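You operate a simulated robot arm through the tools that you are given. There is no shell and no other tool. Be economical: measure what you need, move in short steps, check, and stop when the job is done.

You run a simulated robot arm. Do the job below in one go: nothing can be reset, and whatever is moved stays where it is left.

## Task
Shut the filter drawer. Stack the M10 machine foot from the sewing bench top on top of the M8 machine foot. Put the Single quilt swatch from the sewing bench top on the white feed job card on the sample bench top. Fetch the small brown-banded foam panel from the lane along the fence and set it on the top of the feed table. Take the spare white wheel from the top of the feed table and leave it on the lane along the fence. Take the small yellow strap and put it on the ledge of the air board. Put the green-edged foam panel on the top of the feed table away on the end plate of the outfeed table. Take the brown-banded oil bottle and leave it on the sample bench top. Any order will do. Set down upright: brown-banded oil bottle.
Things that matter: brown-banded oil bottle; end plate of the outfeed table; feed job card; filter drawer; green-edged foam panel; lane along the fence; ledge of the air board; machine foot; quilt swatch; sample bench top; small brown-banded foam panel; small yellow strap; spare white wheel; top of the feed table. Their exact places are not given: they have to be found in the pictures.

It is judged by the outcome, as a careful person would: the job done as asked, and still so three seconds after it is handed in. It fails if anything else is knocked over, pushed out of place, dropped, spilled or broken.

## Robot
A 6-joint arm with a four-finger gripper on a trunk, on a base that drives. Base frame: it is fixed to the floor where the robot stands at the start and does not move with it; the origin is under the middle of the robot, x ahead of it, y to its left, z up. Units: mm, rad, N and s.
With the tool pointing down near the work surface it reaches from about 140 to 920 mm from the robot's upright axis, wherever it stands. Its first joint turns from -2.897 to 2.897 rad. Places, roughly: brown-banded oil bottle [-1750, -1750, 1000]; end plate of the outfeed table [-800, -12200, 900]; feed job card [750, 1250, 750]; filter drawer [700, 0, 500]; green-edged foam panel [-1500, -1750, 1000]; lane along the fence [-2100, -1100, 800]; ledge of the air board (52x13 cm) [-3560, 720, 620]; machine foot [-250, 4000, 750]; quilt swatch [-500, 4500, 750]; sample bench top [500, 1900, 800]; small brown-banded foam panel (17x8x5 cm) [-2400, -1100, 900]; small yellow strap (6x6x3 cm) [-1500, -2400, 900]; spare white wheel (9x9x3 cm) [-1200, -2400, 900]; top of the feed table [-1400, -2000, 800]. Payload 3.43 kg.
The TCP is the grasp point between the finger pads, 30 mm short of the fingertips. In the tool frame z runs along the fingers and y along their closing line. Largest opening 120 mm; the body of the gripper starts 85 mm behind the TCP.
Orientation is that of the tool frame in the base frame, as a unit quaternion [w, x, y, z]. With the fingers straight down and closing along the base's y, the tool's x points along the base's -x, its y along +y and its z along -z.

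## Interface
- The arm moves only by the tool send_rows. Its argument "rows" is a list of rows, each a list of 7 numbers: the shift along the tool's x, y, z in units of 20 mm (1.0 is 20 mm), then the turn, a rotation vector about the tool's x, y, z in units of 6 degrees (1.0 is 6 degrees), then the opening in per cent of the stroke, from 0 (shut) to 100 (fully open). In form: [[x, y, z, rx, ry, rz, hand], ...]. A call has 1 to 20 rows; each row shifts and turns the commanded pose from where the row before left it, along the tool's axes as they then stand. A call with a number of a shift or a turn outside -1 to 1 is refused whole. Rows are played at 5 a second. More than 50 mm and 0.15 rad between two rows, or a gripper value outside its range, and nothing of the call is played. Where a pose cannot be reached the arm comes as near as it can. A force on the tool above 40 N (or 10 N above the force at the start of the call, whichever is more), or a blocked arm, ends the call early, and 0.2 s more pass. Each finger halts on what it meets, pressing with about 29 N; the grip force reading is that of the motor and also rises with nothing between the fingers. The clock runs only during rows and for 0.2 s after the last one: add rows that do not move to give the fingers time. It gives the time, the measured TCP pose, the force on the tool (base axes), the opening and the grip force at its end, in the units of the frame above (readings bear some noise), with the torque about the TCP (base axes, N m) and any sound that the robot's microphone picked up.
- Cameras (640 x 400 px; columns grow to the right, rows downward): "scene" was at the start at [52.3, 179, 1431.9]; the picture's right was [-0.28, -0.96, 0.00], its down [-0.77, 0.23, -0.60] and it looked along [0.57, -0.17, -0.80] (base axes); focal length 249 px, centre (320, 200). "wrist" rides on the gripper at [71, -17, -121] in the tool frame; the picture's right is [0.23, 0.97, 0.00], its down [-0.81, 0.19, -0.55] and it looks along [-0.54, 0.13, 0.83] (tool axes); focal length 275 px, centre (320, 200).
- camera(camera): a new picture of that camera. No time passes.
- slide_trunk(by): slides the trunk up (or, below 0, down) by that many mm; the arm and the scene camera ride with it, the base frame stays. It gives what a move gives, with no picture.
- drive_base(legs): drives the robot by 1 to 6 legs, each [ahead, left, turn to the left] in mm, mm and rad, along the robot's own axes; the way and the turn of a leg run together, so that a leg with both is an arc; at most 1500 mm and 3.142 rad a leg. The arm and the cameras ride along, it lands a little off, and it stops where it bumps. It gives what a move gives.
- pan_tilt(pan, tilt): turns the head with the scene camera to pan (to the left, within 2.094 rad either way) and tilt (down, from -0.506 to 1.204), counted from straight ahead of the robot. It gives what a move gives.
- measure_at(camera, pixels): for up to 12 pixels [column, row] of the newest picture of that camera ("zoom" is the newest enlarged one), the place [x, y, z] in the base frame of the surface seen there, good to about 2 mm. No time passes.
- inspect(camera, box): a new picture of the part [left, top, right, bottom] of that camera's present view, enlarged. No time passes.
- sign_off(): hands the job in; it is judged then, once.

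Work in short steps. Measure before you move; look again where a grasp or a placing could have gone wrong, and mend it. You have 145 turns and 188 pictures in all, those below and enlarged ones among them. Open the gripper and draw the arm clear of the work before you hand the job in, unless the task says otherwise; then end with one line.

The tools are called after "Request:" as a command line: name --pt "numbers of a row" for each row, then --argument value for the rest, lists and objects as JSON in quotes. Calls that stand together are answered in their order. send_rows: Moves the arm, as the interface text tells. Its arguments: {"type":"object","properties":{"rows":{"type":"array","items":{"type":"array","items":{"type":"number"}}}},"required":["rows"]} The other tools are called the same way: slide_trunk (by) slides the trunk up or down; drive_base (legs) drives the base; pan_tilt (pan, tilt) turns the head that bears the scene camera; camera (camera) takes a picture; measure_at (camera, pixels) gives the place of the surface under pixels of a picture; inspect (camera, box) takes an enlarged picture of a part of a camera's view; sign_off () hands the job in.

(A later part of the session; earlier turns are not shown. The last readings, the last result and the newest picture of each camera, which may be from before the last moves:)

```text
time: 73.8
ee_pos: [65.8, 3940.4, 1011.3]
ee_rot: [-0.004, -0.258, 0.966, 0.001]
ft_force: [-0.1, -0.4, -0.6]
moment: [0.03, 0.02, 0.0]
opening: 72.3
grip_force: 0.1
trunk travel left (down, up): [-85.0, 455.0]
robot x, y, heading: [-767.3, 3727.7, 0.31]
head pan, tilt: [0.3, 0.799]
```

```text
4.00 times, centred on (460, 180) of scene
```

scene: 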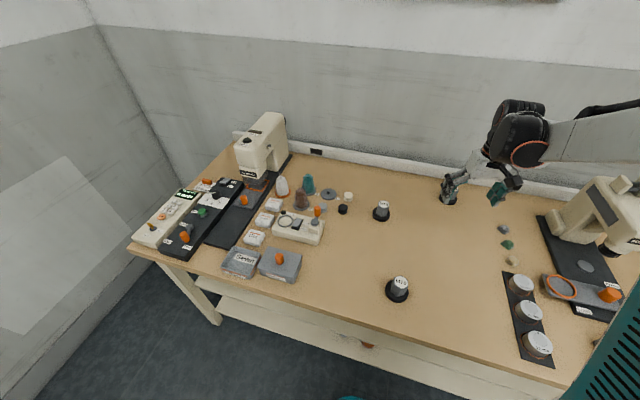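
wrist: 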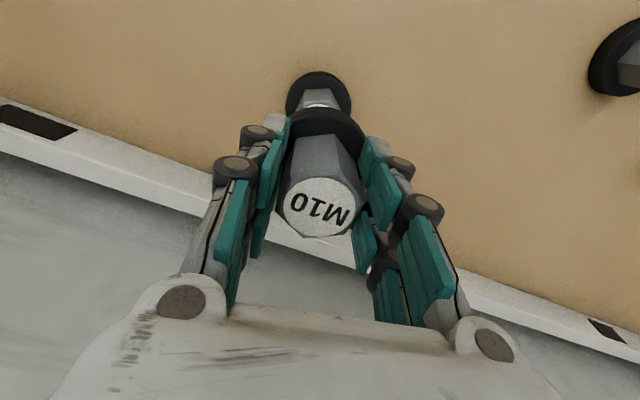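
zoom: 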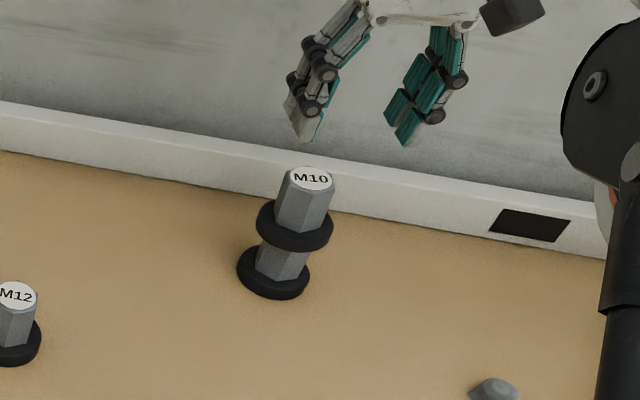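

Stack is good. Before going to the swatch I measure heights of the machine, spools and items around it.

Request:
inspect --camera "scene" --box '[200, 100, 340, 290]'

Request:
measure_at --camera "scene" --pixels '[[254, 160], [245, 175], [265, 120], [243, 140], [282, 178], [302, 188], [307, 176], [281, 256], [240, 258], [245, 198], [262, 172], [253, 238]]'

```text
2.11 times, centred on (270, 195) of scene
```

zoom: 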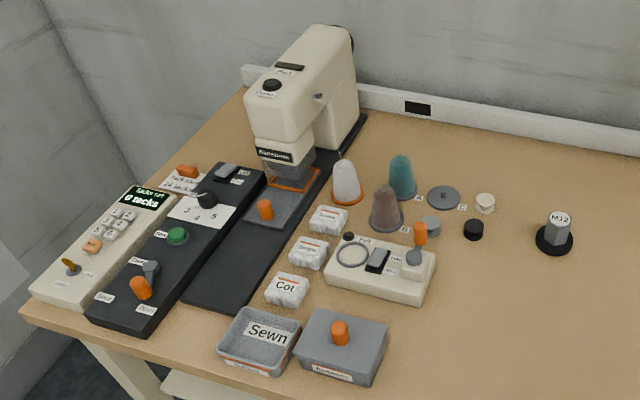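

```text
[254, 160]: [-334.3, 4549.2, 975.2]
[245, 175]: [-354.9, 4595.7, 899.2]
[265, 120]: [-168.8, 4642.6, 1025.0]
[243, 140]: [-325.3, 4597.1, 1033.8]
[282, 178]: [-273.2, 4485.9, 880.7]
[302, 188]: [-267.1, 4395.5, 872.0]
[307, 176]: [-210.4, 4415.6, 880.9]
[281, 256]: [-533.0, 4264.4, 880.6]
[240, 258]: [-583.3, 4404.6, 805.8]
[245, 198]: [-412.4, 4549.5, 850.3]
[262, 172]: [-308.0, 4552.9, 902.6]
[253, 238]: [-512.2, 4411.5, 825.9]
```

Machine nose is 120 mm beyond the swatch, spools top at 881. I travel at z≈1010 to above the Single swatch.

Request:
send_rows --pt "0.252 0.974 0 0 0 0 60" --pt "0.252 0.974 0 0 0 0 60" --pt "0.252 0.974 0 0 0 0 60" --pt "0.252 0.974 0 0 0 0 60" --pt "0.252 0.974 0 0 0 0 60" --pt "0.252 0.974 0 0 0 0 60" --pt "0.252 0.974 0 0 0 0 60" --pt "0.252 0.974 0 0 0 0 60" --pt "0.252 0.974 0 0 0 0 60" --pt "0.252 0.974 0 0 0 0 60" --pt "0.252 0.974 0 0 0 0 60" --pt "0.252 0.974 0 0 0 0 60" --pt "0.252 0.974 0 0 0 0 60" --pt "0.252 0.974 0 0 0 0 60" --pt "0.252 0.974 0 0 0 0 60" --pt "0.252 0.974 0 0 0 0 60" --pt "0.252 0.974 0 0 0 0 60" --pt "0.252 0.974 0 0 0 0 60" --pt "0.252 0.974 0 0 0 0 60" --pt "0.252 0.974 0 0 0 0 60"

Request:
send_rows --pt "0.252 0.974 0 0 0 0 60" --pt "0.252 0.974 0 0 0 0 60" --pt "0.252 0.974 0 0 0 0 60" --pt "0.252 0.974 0 0 0 0 60" --pt "0.252 0.974 0 0 0 0 60" --pt "0.252 0.974 0 0 0 0 60" --pt "0.252 0.974 0 0 0 0 60" --pt "0.252 0.974 0 0 0 0 60" --pt "0.252 0.974 0 0 0 0 60" --pt "0.252 0.974 0 0 0 0 60" --pt "0.252 0.974 0 0 0 0 60" --pt "0.252 0.974 0 0 0 0 60" --pt "0.252 0.974 0 0 0 0 60" --pt "0.252 0.974 0 0 0 0 60" --pt "0.252 0.974 0 0 0 0 60"

Request:
send_rows --pt "0 0 0 0 0 -1 60" --pt "0 0 0 0 0 -1 60" --pt "0 0 0 0 0 -1 60" --pt "0 0 0 0 0 -1 60" --pt "0 0 0 0 0 -1 60" --pt "0 0 0 0 0 -1 60" --pt "0 0 0 0 0 -1 60" --pt "0 0 0 0 0 -1 60" --pt "0 0 0 0 0 -1 60" --pt "0 0 0 0 0 -1 60" --pt "0 0 0 0 0 -1 60" --pt "0 0 0 0 0 -1 60" --pt "0 0 0 0 0 -1 47"

Request:
camera --camera "wrist"

Request:
camera --camera "scene"

```text
time: 78.0
ee_pos: [-215.3, 4227.9, 1012.5]
ee_rot: [-0.004, -0.257, 0.966, 0.001]
ft_force: [-0.3, 0.0, -0.2]
moment: [0.02, 0.02, 0.03]
opening: 72.0
grip_force: 0.1
trunk travel left (down, up): [-85.0, 455.0]
robot x, y, heading: [-764.3, 3726.7, 0.312]
head pan, tilt: [0.3, 0.799]
```

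```text
time: 81.2
ee_pos: [-425.5, 4446.7, 1014.1]
ee_rot: [-0.004, -0.258, 0.966, 0.002]
ft_force: [0.2, -0.3, 0.1]
moment: [0.03, 0.0, -0.01]
opening: 71.9
grip_force: 0.0
trunk travel left (down, up): [-85.0, 455.0]
robot x, y, heading: [-769.1, 3728.8, 0.312]
head pan, tilt: [0.3, 0.799]
```

```text
time: 84.0
ee_pos: [-425.6, 4445.0, 1013.9]
ee_rot: [0.002, 0.809, -0.588, -0.005]
ft_force: [-0.4, -0.5, 0.6]
moment: [-0.01, 0.03, 0.0]
opening: 56.4
grip_force: 0.0
trunk travel left (down, up): [-85.0, 455.0]
robot x, y, heading: [-767.8, 3726.6, 0.311]
head pan, tilt: [0.3, 0.799]
```

```text
153 pictures are left
```

wrist: 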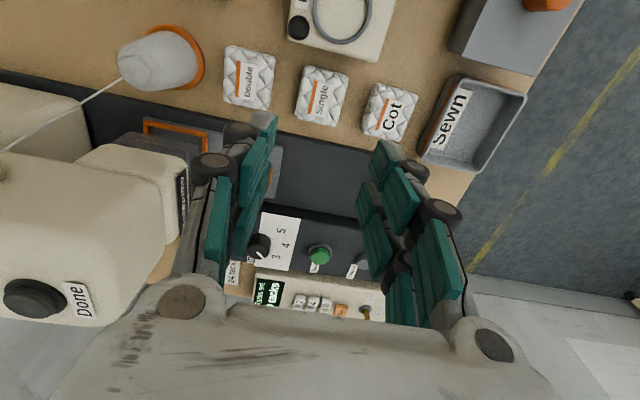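

```text
152 pictures are left
```

scene: 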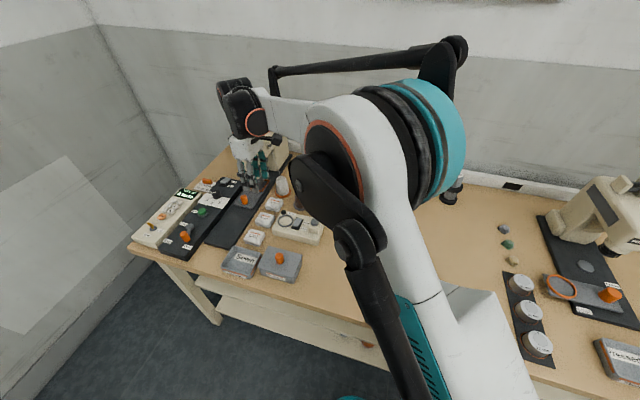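

The Single swatch lies at (322,95) between the finger lines. I enlarge to measure its faces and gaps.

Request:
inspect --camera "wrist" --box '[210, 30, 450, 160]'

Request:
measure_at --camera "zoom" --pixels '[[240, 150], [250, 235], [360, 165], [345, 255], [300, 205], [410, 210], [398, 265], [172, 130], [165, 210], [205, 170], [375, 215]]'

```text
2.67 times, centred on (330, 95) of wrist
```

zoom: 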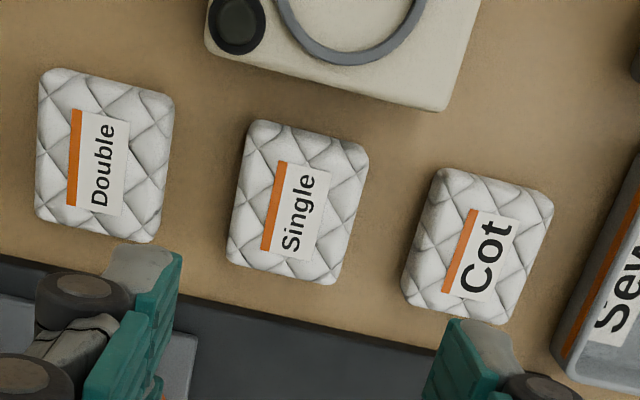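

```text
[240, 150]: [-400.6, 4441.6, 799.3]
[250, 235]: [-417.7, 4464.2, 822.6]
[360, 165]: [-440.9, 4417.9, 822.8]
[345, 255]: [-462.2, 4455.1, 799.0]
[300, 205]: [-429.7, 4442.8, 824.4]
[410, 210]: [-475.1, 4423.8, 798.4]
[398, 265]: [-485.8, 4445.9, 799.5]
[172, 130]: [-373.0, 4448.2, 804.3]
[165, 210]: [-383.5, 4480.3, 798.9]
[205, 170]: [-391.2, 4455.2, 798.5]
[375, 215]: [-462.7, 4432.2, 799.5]
```

Swatch is 46 mm wide with gaps of about 18 and 24 mm to its neighbours; centre (-429.5,4442.5). I trim the position and lower to z≈890, then look.

Request:
send_rows --pt "0.08 0.16 1 0 0 0 48" --pt "0 0 1 0 0 0 48" --pt "0 0 1 0 0 0 48" --pt "0 0 1 0 0 0 48" --pt "0 0 1 0 0 0 48" --pt "0 0 1 0 0 0 48" --pt "0 0 0.3 0 0 0 48" --pt "0 0 0 0 0 0 48"

Request:
camera --camera "wrist"

```text
time: 85.8
ee_pos: [-428.7, 4442.0, 887.1]
ee_rot: [0.003, 0.809, -0.588, -0.004]
ft_force: [0.0, 0.2, -0.6]
moment: [-0.02, 0.01, 0.01]
opening: 57.5
grip_force: 0.1
trunk travel left (down, up): [-85.0, 455.0]
robot x, y, heading: [-767.9, 3729.9, 0.31]
head pan, tilt: [0.3, 0.799]
```

```text
150 pictures are left
```

wrist: 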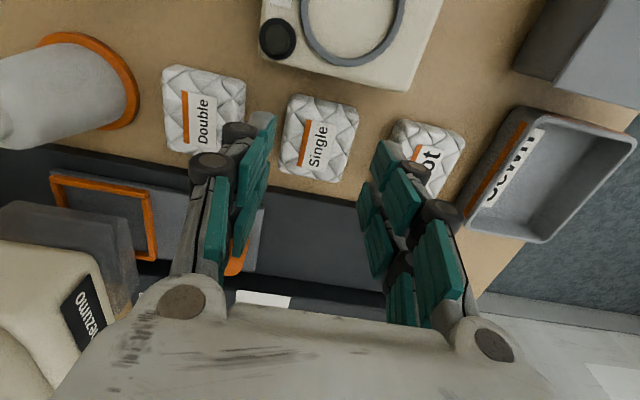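

The swatch is centred between the fingers. I lower 53 mm to z≈834 and look before closing.

Request:
send_rows --pt "0 0 0.9 0 0 0 48" --pt "0 0 0.9 0 0 0 48" --pt "0 0 0.8 0 0 0 48" --pt "0 0 0 0 0 0 48"

Request:
camera --camera "wrist"

```text
time: 86.8
ee_pos: [-430.9, 4443.7, 836.0]
ee_rot: [0.001, 0.808, -0.589, -0.005]
ft_force: [-0.6, 1.0, 0.2]
moment: [0.03, 0.02, 0.01]
opening: 57.6
grip_force: 0.1
trunk travel left (down, up): [-85.0, 455.0]
robot x, y, heading: [-771.0, 3726.8, 0.308]
head pan, tilt: [0.3, 0.799]
```

```text
149 pictures are left
```

wrist: 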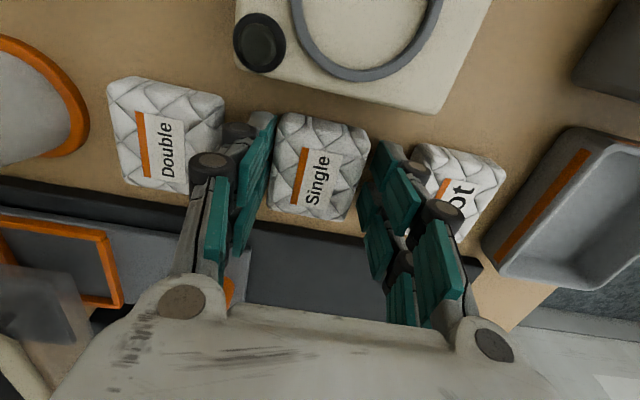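

Fingers are in the gaps on both sides without touching. I close and lift.

Request:
send_rows --pt "0 0 0 0 0 0 0" --pt "0 0 0 0 0 0 0" --pt "0 0 0 0 0 0 0" --pt "0 0 -0.5 0 0 0 0" --pt "0 0 -1 0 0 0 0" --pt "0 0 -1 0 0 0 0"

Request:
camera --camera "wrist"

```text
time: 88.2
ee_pos: [-430.3, 4444.7, 888.2]
ee_rot: [0.002, 0.808, -0.589, -0.004]
ft_force: [0.3, -0.6, -0.1]
moment: [-0.02, -0.01, 0.01]
opening: 49.1
grip_force: 29.0
trunk travel left (down, up): [-85.0, 455.0]
robot x, y, heading: [-768.9, 3727.1, 0.309]
head pan, tilt: [0.3, 0.799]
```

```text
148 pictures are left
```

wrist: 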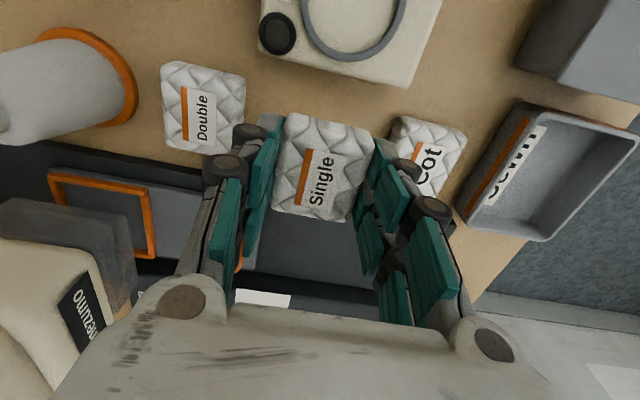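

Swatch is held. I lift to z≈1010, back away from the bench and slide right to the sample bench.

Request:
send_rows --pt "0 0 -1 0 0 0 0" --pt "0 0 -1 0 0 0 0" --pt "0 0 -1 0 0 0 0" --pt "0 0 -1 0 0 0 0" --pt "0 0 -1 0 0 0 0" --pt "0 0 -1 0 0 0 0" --pt "0 0 -1 0 0 0 0" --pt "0 0 -1 0 0 0 0"

Request:
drive_base --legs '[[-690, 0, 0], [0, -1060, 0], [0, -1060, 0], [0, -1060, 0]]'

Request:
pan_tilt --pan 0.2 --tilt 0.5

Request:
camera --camera "scene"

```text
time: 90.0
ee_pos: [-428.1, 4443.0, 1047.3]
ee_rot: [0.003, 0.808, -0.589, -0.003]
ft_force: [-0.4, -0.3, -0.4]
moment: [0.01, -0.02, -0.02]
opening: 48.9
grip_force: 28.5
trunk travel left (down, up): [-85.0, 455.0]
robot x, y, heading: [-770.0, 3725.2, 0.309]
head pan, tilt: [0.3, 0.799]
```

```text
time: 108.8
ee_pos: [-132.3, 1218.1, 1045.2]
ee_rot: [0.003, 0.801, -0.598, -0.004]
ft_force: [-0.6, -0.8, 0.1]
moment: [0.01, -0.02, 0.02]
opening: 49.0
grip_force: 29.0
trunk travel left (down, up): [-85.0, 455.0]
robot x, y, heading: [-487.8, 511.8, 0.287]
head pan, tilt: [0.3, 0.799]
```

```text
time: 109.7
ee_pos: [-132.6, 1218.3, 1045.6]
ee_rot: [0.002, 0.801, -0.599, -0.004]
ft_force: [0.3, -0.6, -0.2]
moment: [0.0, -0.01, 0.0]
opening: 48.6
grip_force: 29.1
trunk travel left (down, up): [-85.0, 455.0]
robot x, y, heading: [-487.4, 512.9, 0.288]
head pan, tilt: [0.201, 0.499]
```

```text
147 pictures are left
```

scene: 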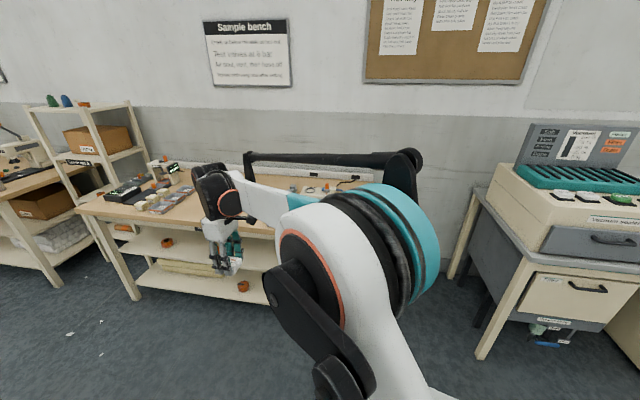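

I am at (-487,512). The card is 1411 mm ahead and 262 left, so I drive 680 ahead with the arm high and look down at the bench.

Request:
drive_base --legs '[[680, 0, 0.02]]'

Request:
pan_tilt --pan 0.1 --tilt 0.75

Request:
camera --camera "scene"

```text
time: 113.3
ee_pos: [494.8, 1409.4, 1046.3]
ee_rot: [0.002, 0.804, -0.595, -0.004]
ft_force: [-0.4, -0.1, -0.5]
moment: [-0.01, 0.04, -0.01]
opening: 48.9
grip_force: 29.2
trunk travel left (down, up): [-85.0, 455.0]
robot x, y, heading: [145.7, 700.6, 0.293]
head pan, tilt: [0.201, 0.499]
```

```text
time: 114.1
ee_pos: [497.2, 1411.0, 1046.5]
ee_rot: [0.002, 0.804, -0.595, -0.004]
ft_force: [-0.9, -0.5, -0.1]
moment: [-0.02, 0.04, -0.01]
opening: 49.0
grip_force: 29.1
trunk travel left (down, up): [-85.0, 455.0]
robot x, y, heading: [146.0, 702.5, 0.295]
head pan, tilt: [0.099, 0.75]
```

```text
146 pictures are left
```

scene: 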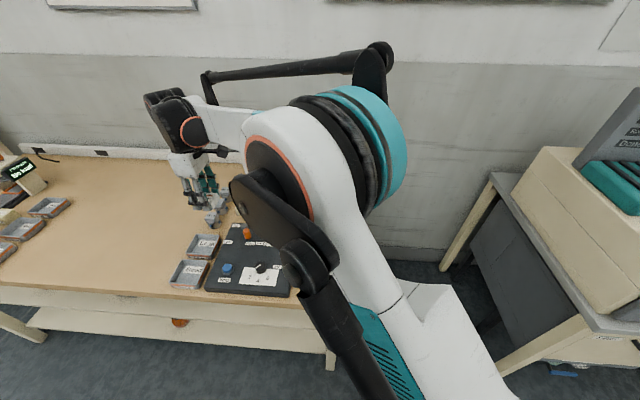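

The arm hides the card, so I carry the swatch at height toward (792,1164) and use the wrist camera.

Request:
send_rows --pt "0.947 -0.618 0 0 0 0 0" --pt "0.947 -0.618 0 0 0 0 0" --pt "0.947 -0.618 0 0 0 0 0" --pt "0.947 -0.618 0 0 0 0 0" --pt "0.947 -0.618 0 0 0 0 0" --pt "0.947 -0.618 0 0 0 0 0" --pt "0.947 -0.618 0 0 0 0 0" --pt "0.947 -0.618 0 0 0 0 0" --pt "0.947 -0.618 0 0 0 0 0" --pt "0.947 -0.618 0 0 0 0 0" --pt "0.947 -0.618 0 0 0 0 0" --pt "0.947 -0.618 0 0 0 0 0" --pt "0.947 -0.618 0 0 0 0 0" --pt "0.947 -0.618 0 0 0 0 0" --pt "0.947 -0.618 0 0 0 0 0" --pt "0.947 -0.618 0 0 0 0 0"

Request:
camera --camera "wrist"

Request:
camera --camera "scene"

```text
time: 117.5
ee_pos: [774.3, 1177.7, 1045.4]
ee_rot: [0.002, 0.803, -0.596, -0.004]
ft_force: [0.4, 0.6, -0.7]
moment: [0.0, 0.0, -0.01]
opening: 49.2
grip_force: 29.0
trunk travel left (down, up): [-85.0, 455.0]
robot x, y, heading: [143.8, 701.3, 0.295]
head pan, tilt: [0.099, 0.75]
```

```text
145 pictures are left
```

wrist: 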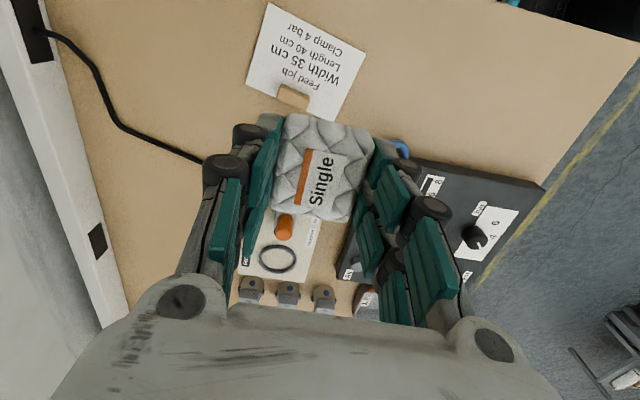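

```text
144 pictures are left
```

scene: 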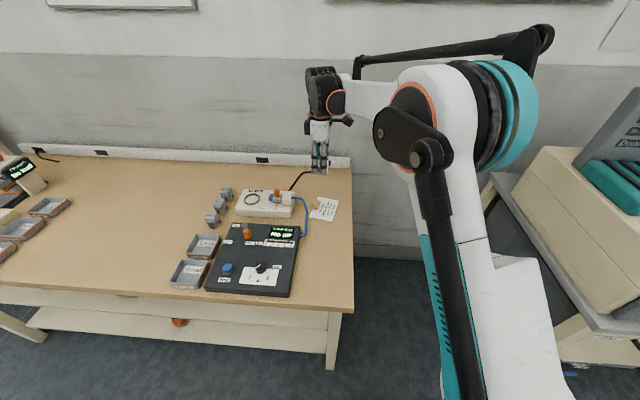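

The wrist view shows the "Feed job" card at (305,65) with a small wooden block at its edge (293,97). I measure it.

Request:
inspect --camera "wrist" --box '[230, 0, 390, 125]'

Request:
measure_at --camera "wrist" --pixels '[[268, 6], [364, 52], [332, 120], [250, 83], [305, 60], [293, 97], [283, 92], [305, 105], [330, 75]]'

Request:
inspect --camera "scene" --box '[290, 185, 350, 230]'

```text
3.20 times, centred on (310, 62) of wrist
```

zoom: 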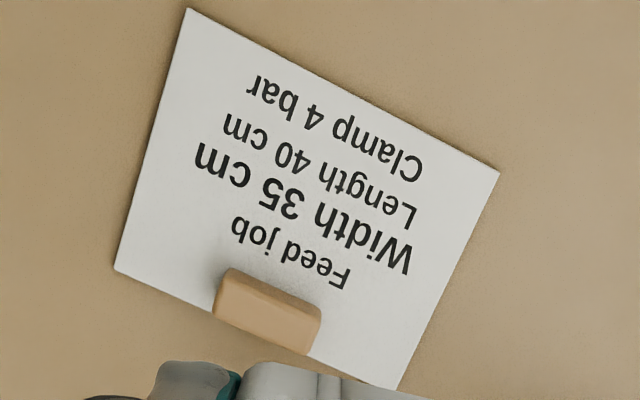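

```text
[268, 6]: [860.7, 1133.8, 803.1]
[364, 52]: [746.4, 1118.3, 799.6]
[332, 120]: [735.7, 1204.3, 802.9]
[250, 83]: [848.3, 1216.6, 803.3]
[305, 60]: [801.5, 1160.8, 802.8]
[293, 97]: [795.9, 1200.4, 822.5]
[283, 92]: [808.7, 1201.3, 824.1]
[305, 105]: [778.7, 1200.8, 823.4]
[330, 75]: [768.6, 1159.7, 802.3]
```

```text
8.89 times, centred on (320, 208) of scene
```

zoom: 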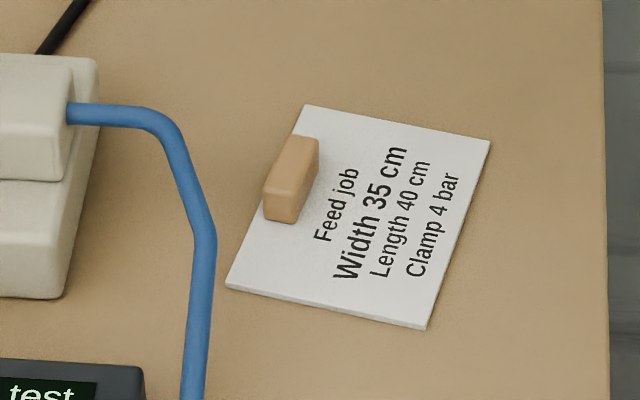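

Card centre is (797,1168), block along its far-left edge at y≈1200. I align the swatch to the card (turn 9.6°), aim for (800,1156) and lower to z≈865.

Request:
send_rows --pt "0.7 -0.45 0 0 0 0 0" --pt "0.71 -0.46 0 0 0 0 0" --pt "0 0 0 0 0 0.8 0" --pt "0 0 0 0 0 0.8 0" --pt "0 0 1 0 0 0 0" --pt "0 0 1 0 0 0 0" --pt "0 0 1 0 0 0 0" --pt "0 0 1 0 0 0 0" --pt "0 0 1 0 0 0 0" --pt "0 0 1 0 0 0 0" --pt "0 0 1 0 0 0 0" --pt "0 0 1 0 0 0 0" --pt "0 0 1 0 0 0 0" --pt "0 0 0 0 0 0 0"

Request:
camera --camera "wrist"

Request:
inspect --camera "scene" --box '[280, 150, 370, 230]'

```text
time: 120.5
ee_pos: [796.9, 1156.9, 863.1]
ee_rot: [0.003, 0.751, -0.661, -0.004]
ft_force: [0.9, -1.0, -0.9]
moment: [-0.01, -0.02, -0.02]
opening: 49.1
grip_force: 28.9
trunk travel left (down, up): [-85.0, 455.0]
robot x, y, heading: [142.4, 697.4, 0.297]
head pan, tilt: [0.099, 0.75]
```

```text
141 pictures are left
```

wrist: 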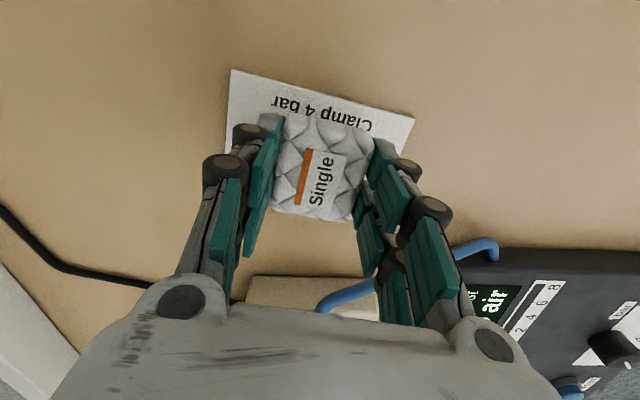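

```text
5.00 times, centred on (325, 190) of scene
```

zoom: 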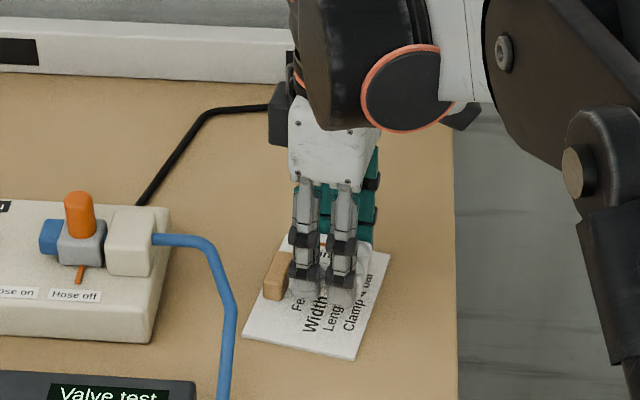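

The swatch is over the card and clear of the block. I lower 22 mm and then step to contact.

Request:
send_rows --pt "0 0 0.6 0 0 0 0" --pt "0 0 0.4 0 0 0 0" --pt "0 0 0.1 0 0 0 0" --pt "0 0 0 0 0 0 0"

Request:
inspect --camera "scene" --box '[300, 180, 350, 220]'

```text
time: 121.5
ee_pos: [797.4, 1157.5, 841.2]
ee_rot: [0.003, 0.751, -0.661, -0.003]
ft_force: [1.4, -0.3, -0.4]
moment: [0.01, 0.0, -0.03]
opening: 49.1
grip_force: 29.2
trunk travel left (down, up): [-85.0, 455.0]
robot x, y, heading: [146.4, 700.5, 0.296]
head pan, tilt: [0.099, 0.75]
```

```text
10.00 times, centred on (325, 200) of scene
```

zoom: 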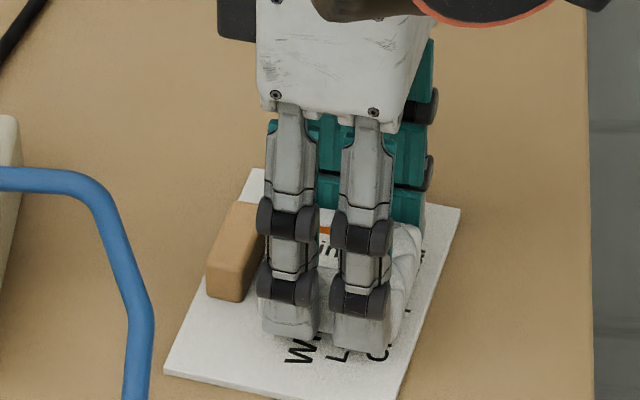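

Still free. I step 1 mm rows down until contact.

Request:
send_rows --pt "0 0 0.06 0 0 0 0" --pt "0 0 0.06 0 0 0 0" --pt "0 0 0 0 0 0 0"

```text
time: 122.3
ee_pos: [797.0, 1156.0, 840.3]
ee_rot: [0.002, 0.751, -0.661, -0.003]
ft_force: [0.7, 0.6, 4.7]
moment: [0.12, -0.16, 0.03]
opening: 48.8
grip_force: 29.2
trunk travel left (down, up): [-85.0, 455.0]
robot x, y, heading: [142.5, 699.8, 0.3]
head pan, tilt: [0.099, 0.75]
```

Contact is made (4.7 N). I open a little, rise straight up and check.

Request:
send_rows --pt "0 0 0 0 0 0 48" --pt "0 0 0 0 0 0 50" --pt "0 0 0 0 0 0 50" --pt "0 0 -1 0 0 0 50" --pt "0 0 -1 0 0 0 50" --pt "0 0 -1 0 0 0 50" --pt "0 0 -1 0 0 0 50" --pt "0 0 -1 0 0 0 50" --pt "0 0 -1 0 0 0 50" --pt "0 0 -1 0 0 0 50" --pt "0 0 -1 0 0 0 50" --pt "0 0 -1 0 0 0 50" --pt "0 0 -1 0 0 0 50"

Request:
inspect --camera "scene" --box '[290, 175, 350, 225]'

```text
time: 125.1
ee_pos: [797.7, 1156.2, 1039.0]
ee_rot: [0.003, 0.751, -0.661, -0.003]
ft_force: [-0.6, 0.1, 0.1]
moment: [-0.02, 0.02, 0.03]
opening: 60.1
grip_force: 0.0
trunk travel left (down, up): [-85.0, 455.0]
robot x, y, heading: [144.8, 698.1, 0.301]
head pan, tilt: [0.099, 0.75]
```

```text
8.00 times, centred on (320, 200) of scene
```

zoom: 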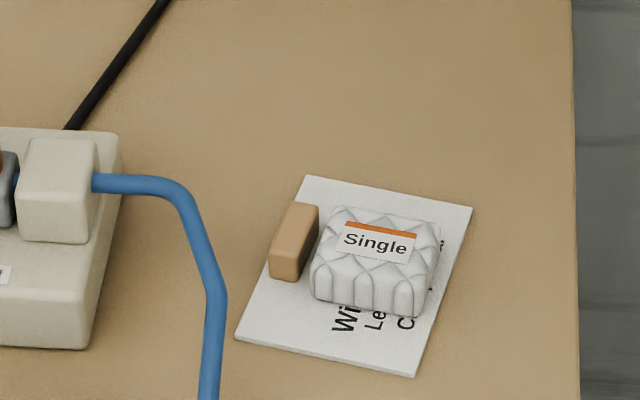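

Swatch is placed well. I back away 700 mm and turn toward the feed table, then look.

Request:
drive_base --legs '[[-750, 0, 0], [0, 0, -2.2]]'

Request:
pan_tilt --pan 0 --tilt 0.4

Request:
camera --camera "scene"

```text
time: 134.4
ee_pos: [-594.7, -310.7, 1039.1]
ee_rot: [0.002, 0.257, 0.966, 0.003]
ft_force: [-0.2, 0.4, -1.1]
moment: [0.04, 0.02, 0.0]
opening: 60.3
grip_force: 0.0
trunk travel left (down, up): [-85.0, 455.0]
robot x, y, heading: [-568.9, 487.0, -1.923]
head pan, tilt: [0.099, 0.75]
```

```text
time: 135.2
ee_pos: [-595.6, -310.0, 1039.3]
ee_rot: [0.003, 0.258, 0.966, 0.004]
ft_force: [0.5, 0.0, 0.3]
moment: [0.0, 0.01, 0.01]
opening: 60.1
grip_force: 0.1
trunk travel left (down, up): [-85.0, 455.0]
robot x, y, heading: [-567.6, 483.3, -1.926]
head pan, tilt: [0.0, 0.4]
```

```text
137 pictures are left
```

scene: 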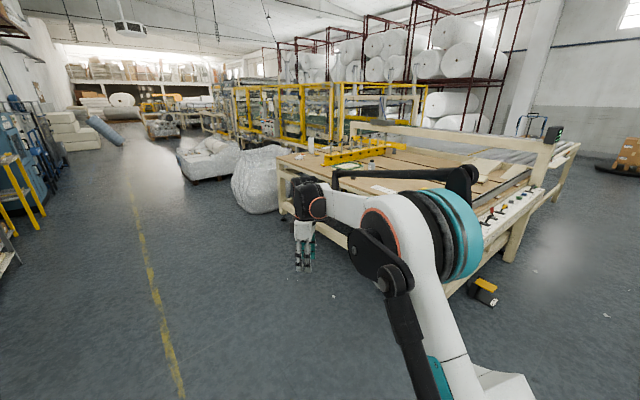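

The feed table is ahead. I enlarge its top and measure some points.

Request:
inspect --camera "scene" --box '[260, 110, 580, 260]'

Request:
measure_at --camera "scene" --pixels '[[280, 168], [340, 160], [365, 153], [372, 168], [345, 170], [400, 180], [310, 145], [500, 185], [470, 160], [480, 290], [400, 148], [250, 200]]'

```text
2.00 times, centred on (420, 185) of scene
```

zoom: 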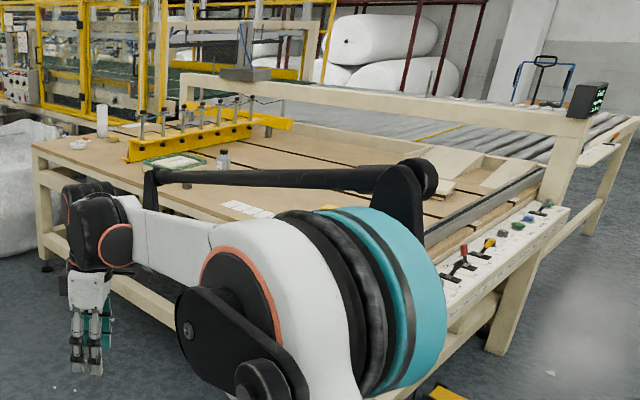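

```text
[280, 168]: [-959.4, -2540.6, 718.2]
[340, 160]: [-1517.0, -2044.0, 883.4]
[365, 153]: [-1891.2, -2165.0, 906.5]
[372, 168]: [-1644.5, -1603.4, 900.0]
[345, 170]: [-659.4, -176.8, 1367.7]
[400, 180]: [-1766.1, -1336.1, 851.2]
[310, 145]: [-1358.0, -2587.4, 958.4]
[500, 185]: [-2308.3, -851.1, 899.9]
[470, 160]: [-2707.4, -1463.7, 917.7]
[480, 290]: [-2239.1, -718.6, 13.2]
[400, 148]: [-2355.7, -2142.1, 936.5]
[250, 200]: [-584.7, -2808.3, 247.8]
```

Table top is z≈850 with its left front corner near (-959,-2540). I pull the arm in by 300 mm and drive closer for a clear look.

Request:
send_rows --pt "0.5 0.866 0 0 0 0 60" --pt "0.5 0.866 0 0 0 0 60" --pt "0.5 0.866 0 0 0 0 60" --pt "0.5 0.866 0 0 0 0 60" --pt "0.5 0.866 0 0 0 0 60" --pt "0.5 0.866 0 0 0 0 60" --pt "0.5 0.866 0 0 0 0 60" --pt "0.5 0.866 0 0 0 0 60" --pt "0.5 0.866 0 0 0 0 60" --pt "0.5 0.866 0 0 0 0 60" --pt "0.5 0.866 0 0 0 0 60" --pt "0.5 0.866 0 0 0 0 60" --pt "0.5 0.866 0 0 0 0 60" --pt "0.5 0.866 0 0 0 0 60"

Request:
drive_base --legs '[[1200, 0, -0.38]]'

Request:
slide_trunk --by 150

Request:
pan_tilt --pan 0.5 --tilt 0.55

Request:
camera --camera "scene"

Request:
pan_tilt --pan -0.7 --tilt 0.55

Request:
camera --camera "scene"

```text
time: 138.2
ee_pos: [-599.6, -34.3, 1039.5]
ee_rot: [0.002, 0.26, 0.966, 0.003]
ft_force: [-0.3, 0.2, 0.6]
moment: [-0.03, 0.05, 0.01]
opening: 72.1
grip_force: 0.1
trunk travel left (down, up): [-85.0, 455.0]
robot x, y, heading: [-563.5, 487.0, -1.922]
head pan, tilt: [0.0, 0.4]
```

```text
time: 144.3
ee_pos: [-1400.9, -1004.2, 1040.5]
ee_rot: [0.003, 0.435, 0.9, 0.004]
ft_force: [0.7, 0.0, -0.7]
moment: [0.01, -0.01, 0.01]
opening: 71.8
grip_force: 0.1
trunk travel left (down, up): [-85.0, 455.0]
robot x, y, heading: [-1181.5, -531.9, -2.305]
head pan, tilt: [0.0, 0.4]
```

```text
time: 146.0
ee_pos: [-1404.1, -1006.0, 1190.2]
ee_rot: [0.003, 0.436, 0.9, 0.004]
ft_force: [0.1, -0.1, 0.2]
moment: [-0.01, -0.03, 0.0]
opening: 72.0
grip_force: 0.1
trunk travel left (down, up): [-235.0, 305.0]
robot x, y, heading: [-1174.8, -533.5, -2.302]
head pan, tilt: [0.0, 0.4]
```

```text
time: 146.9
ee_pos: [-1404.1, -1007.4, 1189.3]
ee_rot: [0.003, 0.436, 0.9, 0.003]
ft_force: [0.3, -0.1, 0.4]
moment: [0.0, 0.03, 0.03]
opening: 72.0
grip_force: 0.0
trunk travel left (down, up): [-235.0, 305.0]
robot x, y, heading: [-1175.0, -532.2, -2.304]
head pan, tilt: [0.499, 0.55]
```

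```text
135 pictures are left
```

scene: 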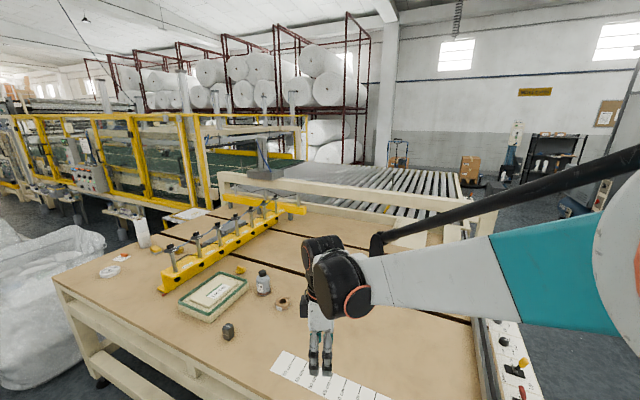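

```text
time: 148.3
ee_pos: [-1402.3, -1003.2, 1190.7]
ee_rot: [0.004, 0.435, 0.9, 0.003]
ft_force: [0.2, 0.2, 0.8]
moment: [0.03, 0.03, 0.01]
opening: 72.3
grip_force: 0.1
trunk travel left (down, up): [-235.0, 305.0]
robot x, y, heading: [-1178.7, -533.6, -2.299]
head pan, tilt: [-0.7, 0.55]
```

```text
134 pictures are left
```

scene: 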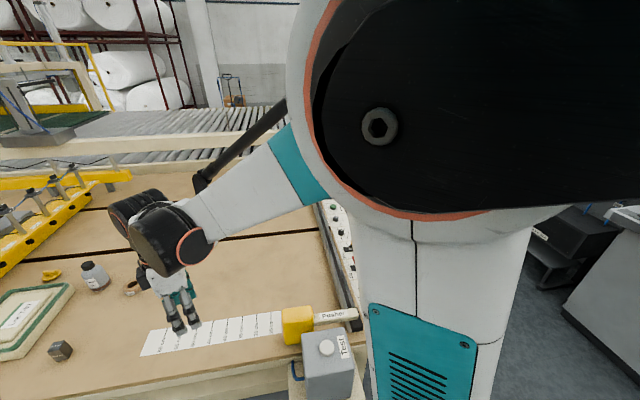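

I look back left and enlarge the table top to identify the things.

Request:
pan_tilt --pan 0.5 --tilt 0.55

Request:
inspect --camera "scene" --box '[60, 200, 220, 300]'

Request:
inspect --camera "scene" --box '[170, 240, 330, 350]'

Request:
inspect --camera "scene" --box '[300, 150, 560, 300]'

```text
time: 149.8
ee_pos: [-1401.7, -1003.6, 1190.4]
ee_rot: [0.002, 0.435, 0.9, 0.004]
ft_force: [0.5, -1.5, -0.3]
moment: [0.0, 0.04, -0.01]
opening: 72.0
grip_force: 0.1
trunk travel left (down, up): [-235.0, 305.0]
robot x, y, heading: [-1183.6, -533.9, -2.304]
head pan, tilt: [0.499, 0.55]
```

```text
4.00 times, centred on (140, 250) of scene
```

zoom: 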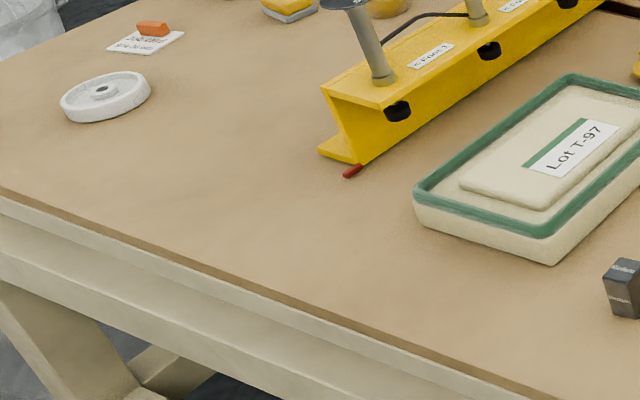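

```text
3.64 times, centred on (250, 295) of scene
```

zoom: 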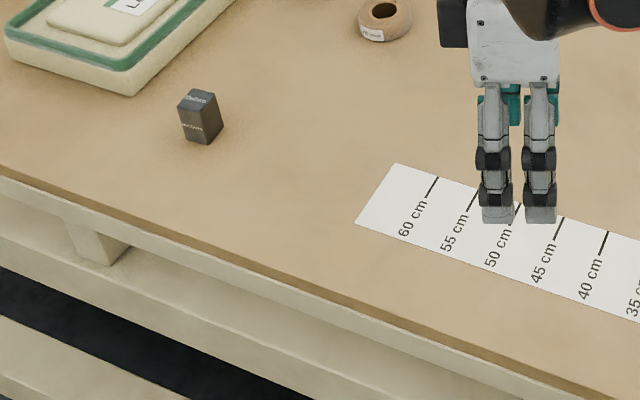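

```text
2.46 times, centred on (430, 225) of scene
```

zoom: 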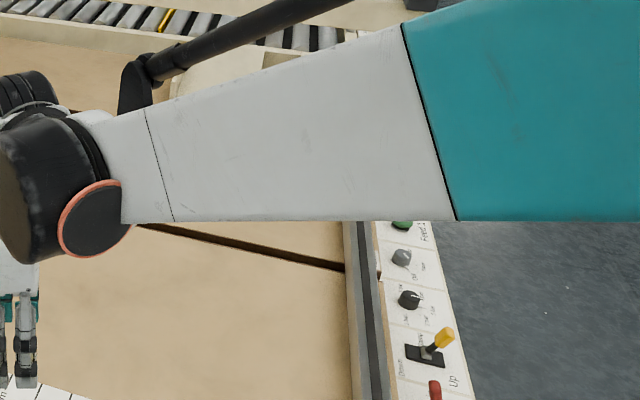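

The enlarged views seem shifted against the earlier picture, so I take a fresh scene picture to measure from.

Request:
camera --camera "scene"

```text
130 pictures are left
```

scene: 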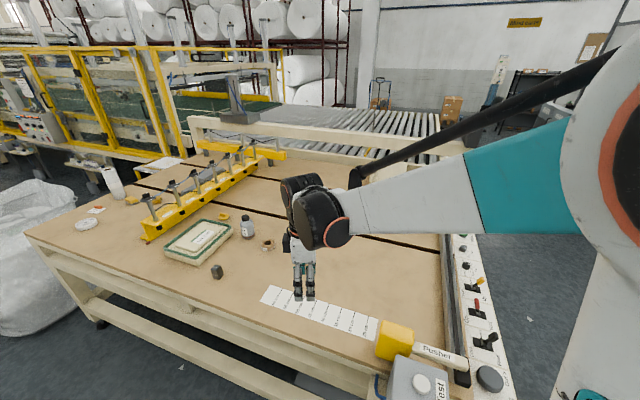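

Now measure: wheel (87,224), strap (132,201), foam panel corners, bottle (248,228), roll (267,243), fences.

Request:
measure_at --camera "scene" --pixels '[[87, 224], [133, 200], [112, 182], [164, 252], [200, 266], [232, 228], [202, 220], [248, 218], [248, 236], [267, 243], [216, 268], [28, 236]]'

Request:
measure_at --camera "scene" --pixels '[[146, 240], [285, 155], [223, 216], [400, 300], [444, 300], [475, 300], [300, 370], [440, 260], [270, 300], [380, 330], [430, 140], [240, 122]]'

Request:
inspect --camera "scene" --box '[70, 150, 200, 240]'

Request:
inspect --camera "scene" --box '[190, 190, 290, 270]'

```text
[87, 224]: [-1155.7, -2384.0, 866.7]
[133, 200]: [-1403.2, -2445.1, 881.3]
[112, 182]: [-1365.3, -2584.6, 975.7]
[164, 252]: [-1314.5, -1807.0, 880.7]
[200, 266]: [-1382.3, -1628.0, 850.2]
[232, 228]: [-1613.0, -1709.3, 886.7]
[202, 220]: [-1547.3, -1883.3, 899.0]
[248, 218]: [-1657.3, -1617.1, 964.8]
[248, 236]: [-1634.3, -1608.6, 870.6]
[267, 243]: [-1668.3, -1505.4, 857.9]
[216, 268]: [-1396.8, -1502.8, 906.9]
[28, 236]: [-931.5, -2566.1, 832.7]
```

```text
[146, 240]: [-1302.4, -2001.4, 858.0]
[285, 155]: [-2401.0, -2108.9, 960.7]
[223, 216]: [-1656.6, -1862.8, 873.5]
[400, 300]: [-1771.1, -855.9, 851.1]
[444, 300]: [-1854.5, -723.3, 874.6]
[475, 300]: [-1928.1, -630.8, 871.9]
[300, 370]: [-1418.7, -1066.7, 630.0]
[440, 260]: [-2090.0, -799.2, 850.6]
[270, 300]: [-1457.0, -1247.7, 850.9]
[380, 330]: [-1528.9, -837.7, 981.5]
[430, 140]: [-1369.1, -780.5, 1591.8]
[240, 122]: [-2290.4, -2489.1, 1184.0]
```

```text
4.44 times, centred on (135, 195) of scene
```

zoom: 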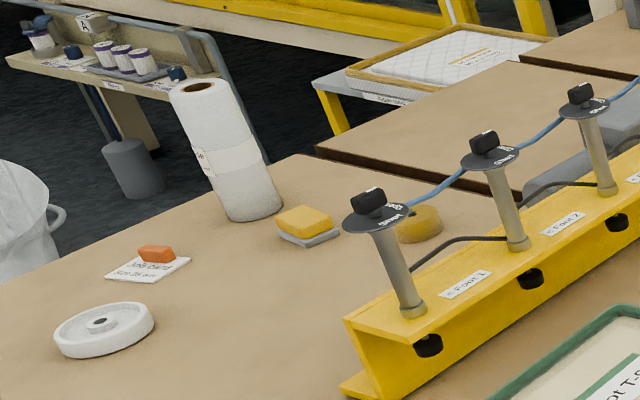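

```text
5.00 times, centred on (240, 230) of scene
```

zoom: 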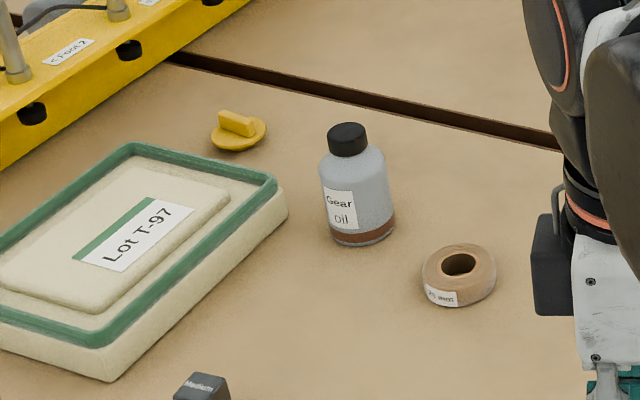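

Bottle, foam panel and wheel are clear; the fence lane lies at the right end of the table. I drive around to the right side (staying clear of the pedal on the floor) and look at the lane from there.

Request:
drive_base --legs '[[0, 0, 1.047], [-680, 0, 0], [0, -1050, 0]]'

Request:
pan_tilt --pan 0.0 --tilt 0.6

Request:
camera --camera "scene"

```text
time: 161.1
ee_pos: [-2098.8, -626.7, 1190.7]
ee_rot: [0.001, -0.064, 0.998, 0.005]
ft_force: [-0.6, -0.3, -0.1]
moment: [0.01, -0.03, 0.01]
opening: 71.9
grip_force: 0.0
trunk travel left (down, up): [-235.0, 305.0]
robot x, y, heading: [-2384.5, -194.7, -1.274]
head pan, tilt: [0.499, 0.55]
```

```text
time: 162.1
ee_pos: [-2098.0, -626.2, 1190.7]
ee_rot: [0.0, -0.063, 0.998, 0.004]
ft_force: [-0.1, 0.2, 0.3]
moment: [0.0, 0.0, 0.0]
opening: 72.1
grip_force: 0.2
trunk travel left (down, up): [-235.0, 305.0]
robot x, y, heading: [-2385.8, -193.2, -1.277]
head pan, tilt: [0.0, 0.6]
```

```text
127 pictures are left
```

scene: 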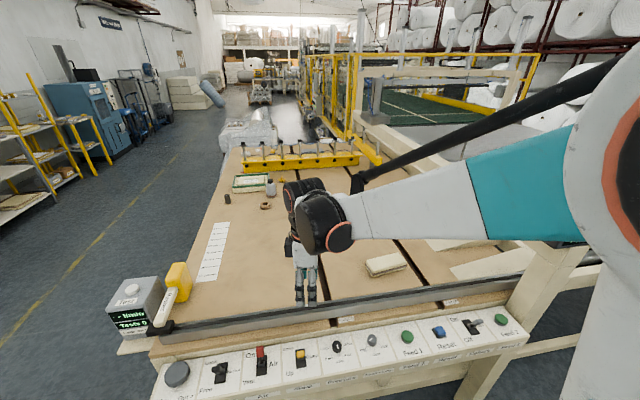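

The small foam block lies at (386,264) near the fence rail. I enlarge around it and the lane.

Request:
inspect --camera "scene" --box '[320, 220, 580, 360]'

Request:
inspect --camera "scene" --box '[150, 210, 410, 350]'

Request:
measure_at --camera "scene" --pixels '[[368, 264], [404, 261], [373, 276], [398, 254], [386, 259], [386, 302], [386, 296], [386, 285], [440, 262], [505, 275], [250, 300], [150, 290]]'

```text
2.46 times, centred on (450, 290) of scene
```

zoom: 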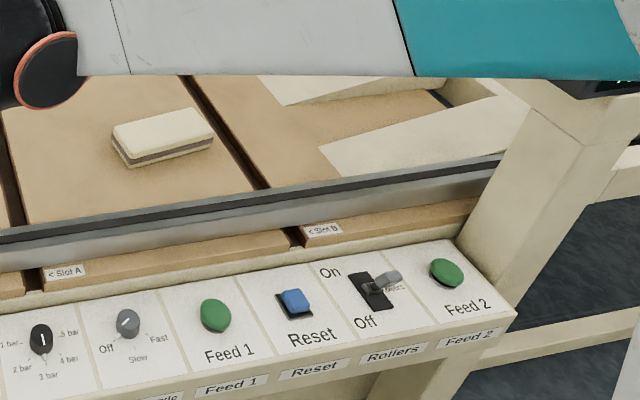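

```text
2.46 times, centred on (280, 280) of scene
```

zoom: 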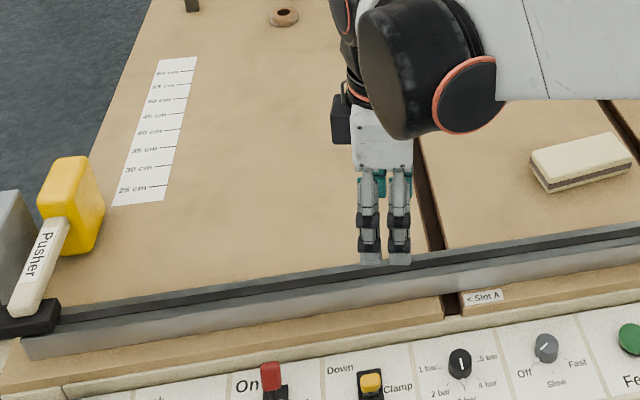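

```text
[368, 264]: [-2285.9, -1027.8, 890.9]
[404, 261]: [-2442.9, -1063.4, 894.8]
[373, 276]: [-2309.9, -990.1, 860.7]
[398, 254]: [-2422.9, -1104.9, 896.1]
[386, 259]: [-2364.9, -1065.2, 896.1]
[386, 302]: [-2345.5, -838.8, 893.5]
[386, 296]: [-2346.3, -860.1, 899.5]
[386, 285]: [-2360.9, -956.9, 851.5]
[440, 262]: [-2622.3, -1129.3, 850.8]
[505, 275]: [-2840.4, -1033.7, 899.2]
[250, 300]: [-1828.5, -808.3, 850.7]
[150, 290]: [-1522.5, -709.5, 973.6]
```

The brown-banded panel is by the fence, centre near (-2365,-1065). I measure its corners accurately and where the table edges/slots are.

Request:
inspect --camera "scene" --box '[350, 235, 430, 290]'

Request:
measure_at --camera "zoom" --pixels '[[142, 210], [370, 133], [440, 205], [190, 305], [300, 205], [195, 360], [440, 260], [150, 270]]'

```text
7.27 times, centred on (390, 262) of scene
```

zoom: 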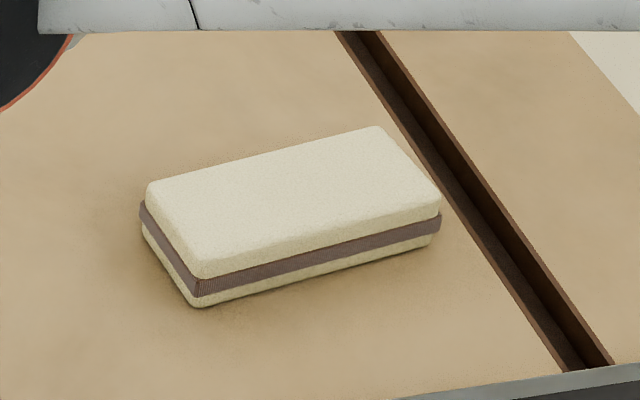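

```text
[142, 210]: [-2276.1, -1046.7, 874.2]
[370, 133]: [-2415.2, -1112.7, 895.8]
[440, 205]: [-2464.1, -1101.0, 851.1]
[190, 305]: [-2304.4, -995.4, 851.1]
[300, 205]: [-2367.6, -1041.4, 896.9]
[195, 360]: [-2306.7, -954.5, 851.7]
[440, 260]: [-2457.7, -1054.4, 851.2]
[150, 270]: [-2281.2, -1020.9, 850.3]
```

The panel centre is (-2360,-1055), short side at 115°. I drive 100 mm closer, then turn the tool 18° and open fully.

Request:
drive_base --legs '[[100, 0, 0]]'

Request:
send_rows --pt "0 0 0 0 0 -1 100" --pt "0 0 0 0 0 -1 100" --pt "0 0 0 0 0 -1 100"

```text
time: 163.2
ee_pos: [-2069.3, -723.4, 1189.7]
ee_rot: [0.0, -0.063, 0.998, 0.005]
ft_force: [0.7, -1.0, -0.3]
moment: [0.04, 0.05, 0.0]
opening: 72.1
grip_force: 0.1
trunk travel left (down, up): [-235.0, 305.0]
robot x, y, heading: [-2356.4, -288.2, -1.278]
head pan, tilt: [0.0, 0.6]
```

```text
time: 164.0
ee_pos: [-2069.2, -722.2, 1189.7]
ee_rot: [0.002, -0.218, 0.976, 0.004]
ft_force: [0.6, -0.4, 0.1]
moment: [-0.02, -0.03, -0.03]
opening: 119.9
grip_force: 0.1
trunk travel left (down, up): [-235.0, 305.0]
robot x, y, heading: [-2358.7, -288.3, -1.277]
head pan, tilt: [0.0, 0.6]
```

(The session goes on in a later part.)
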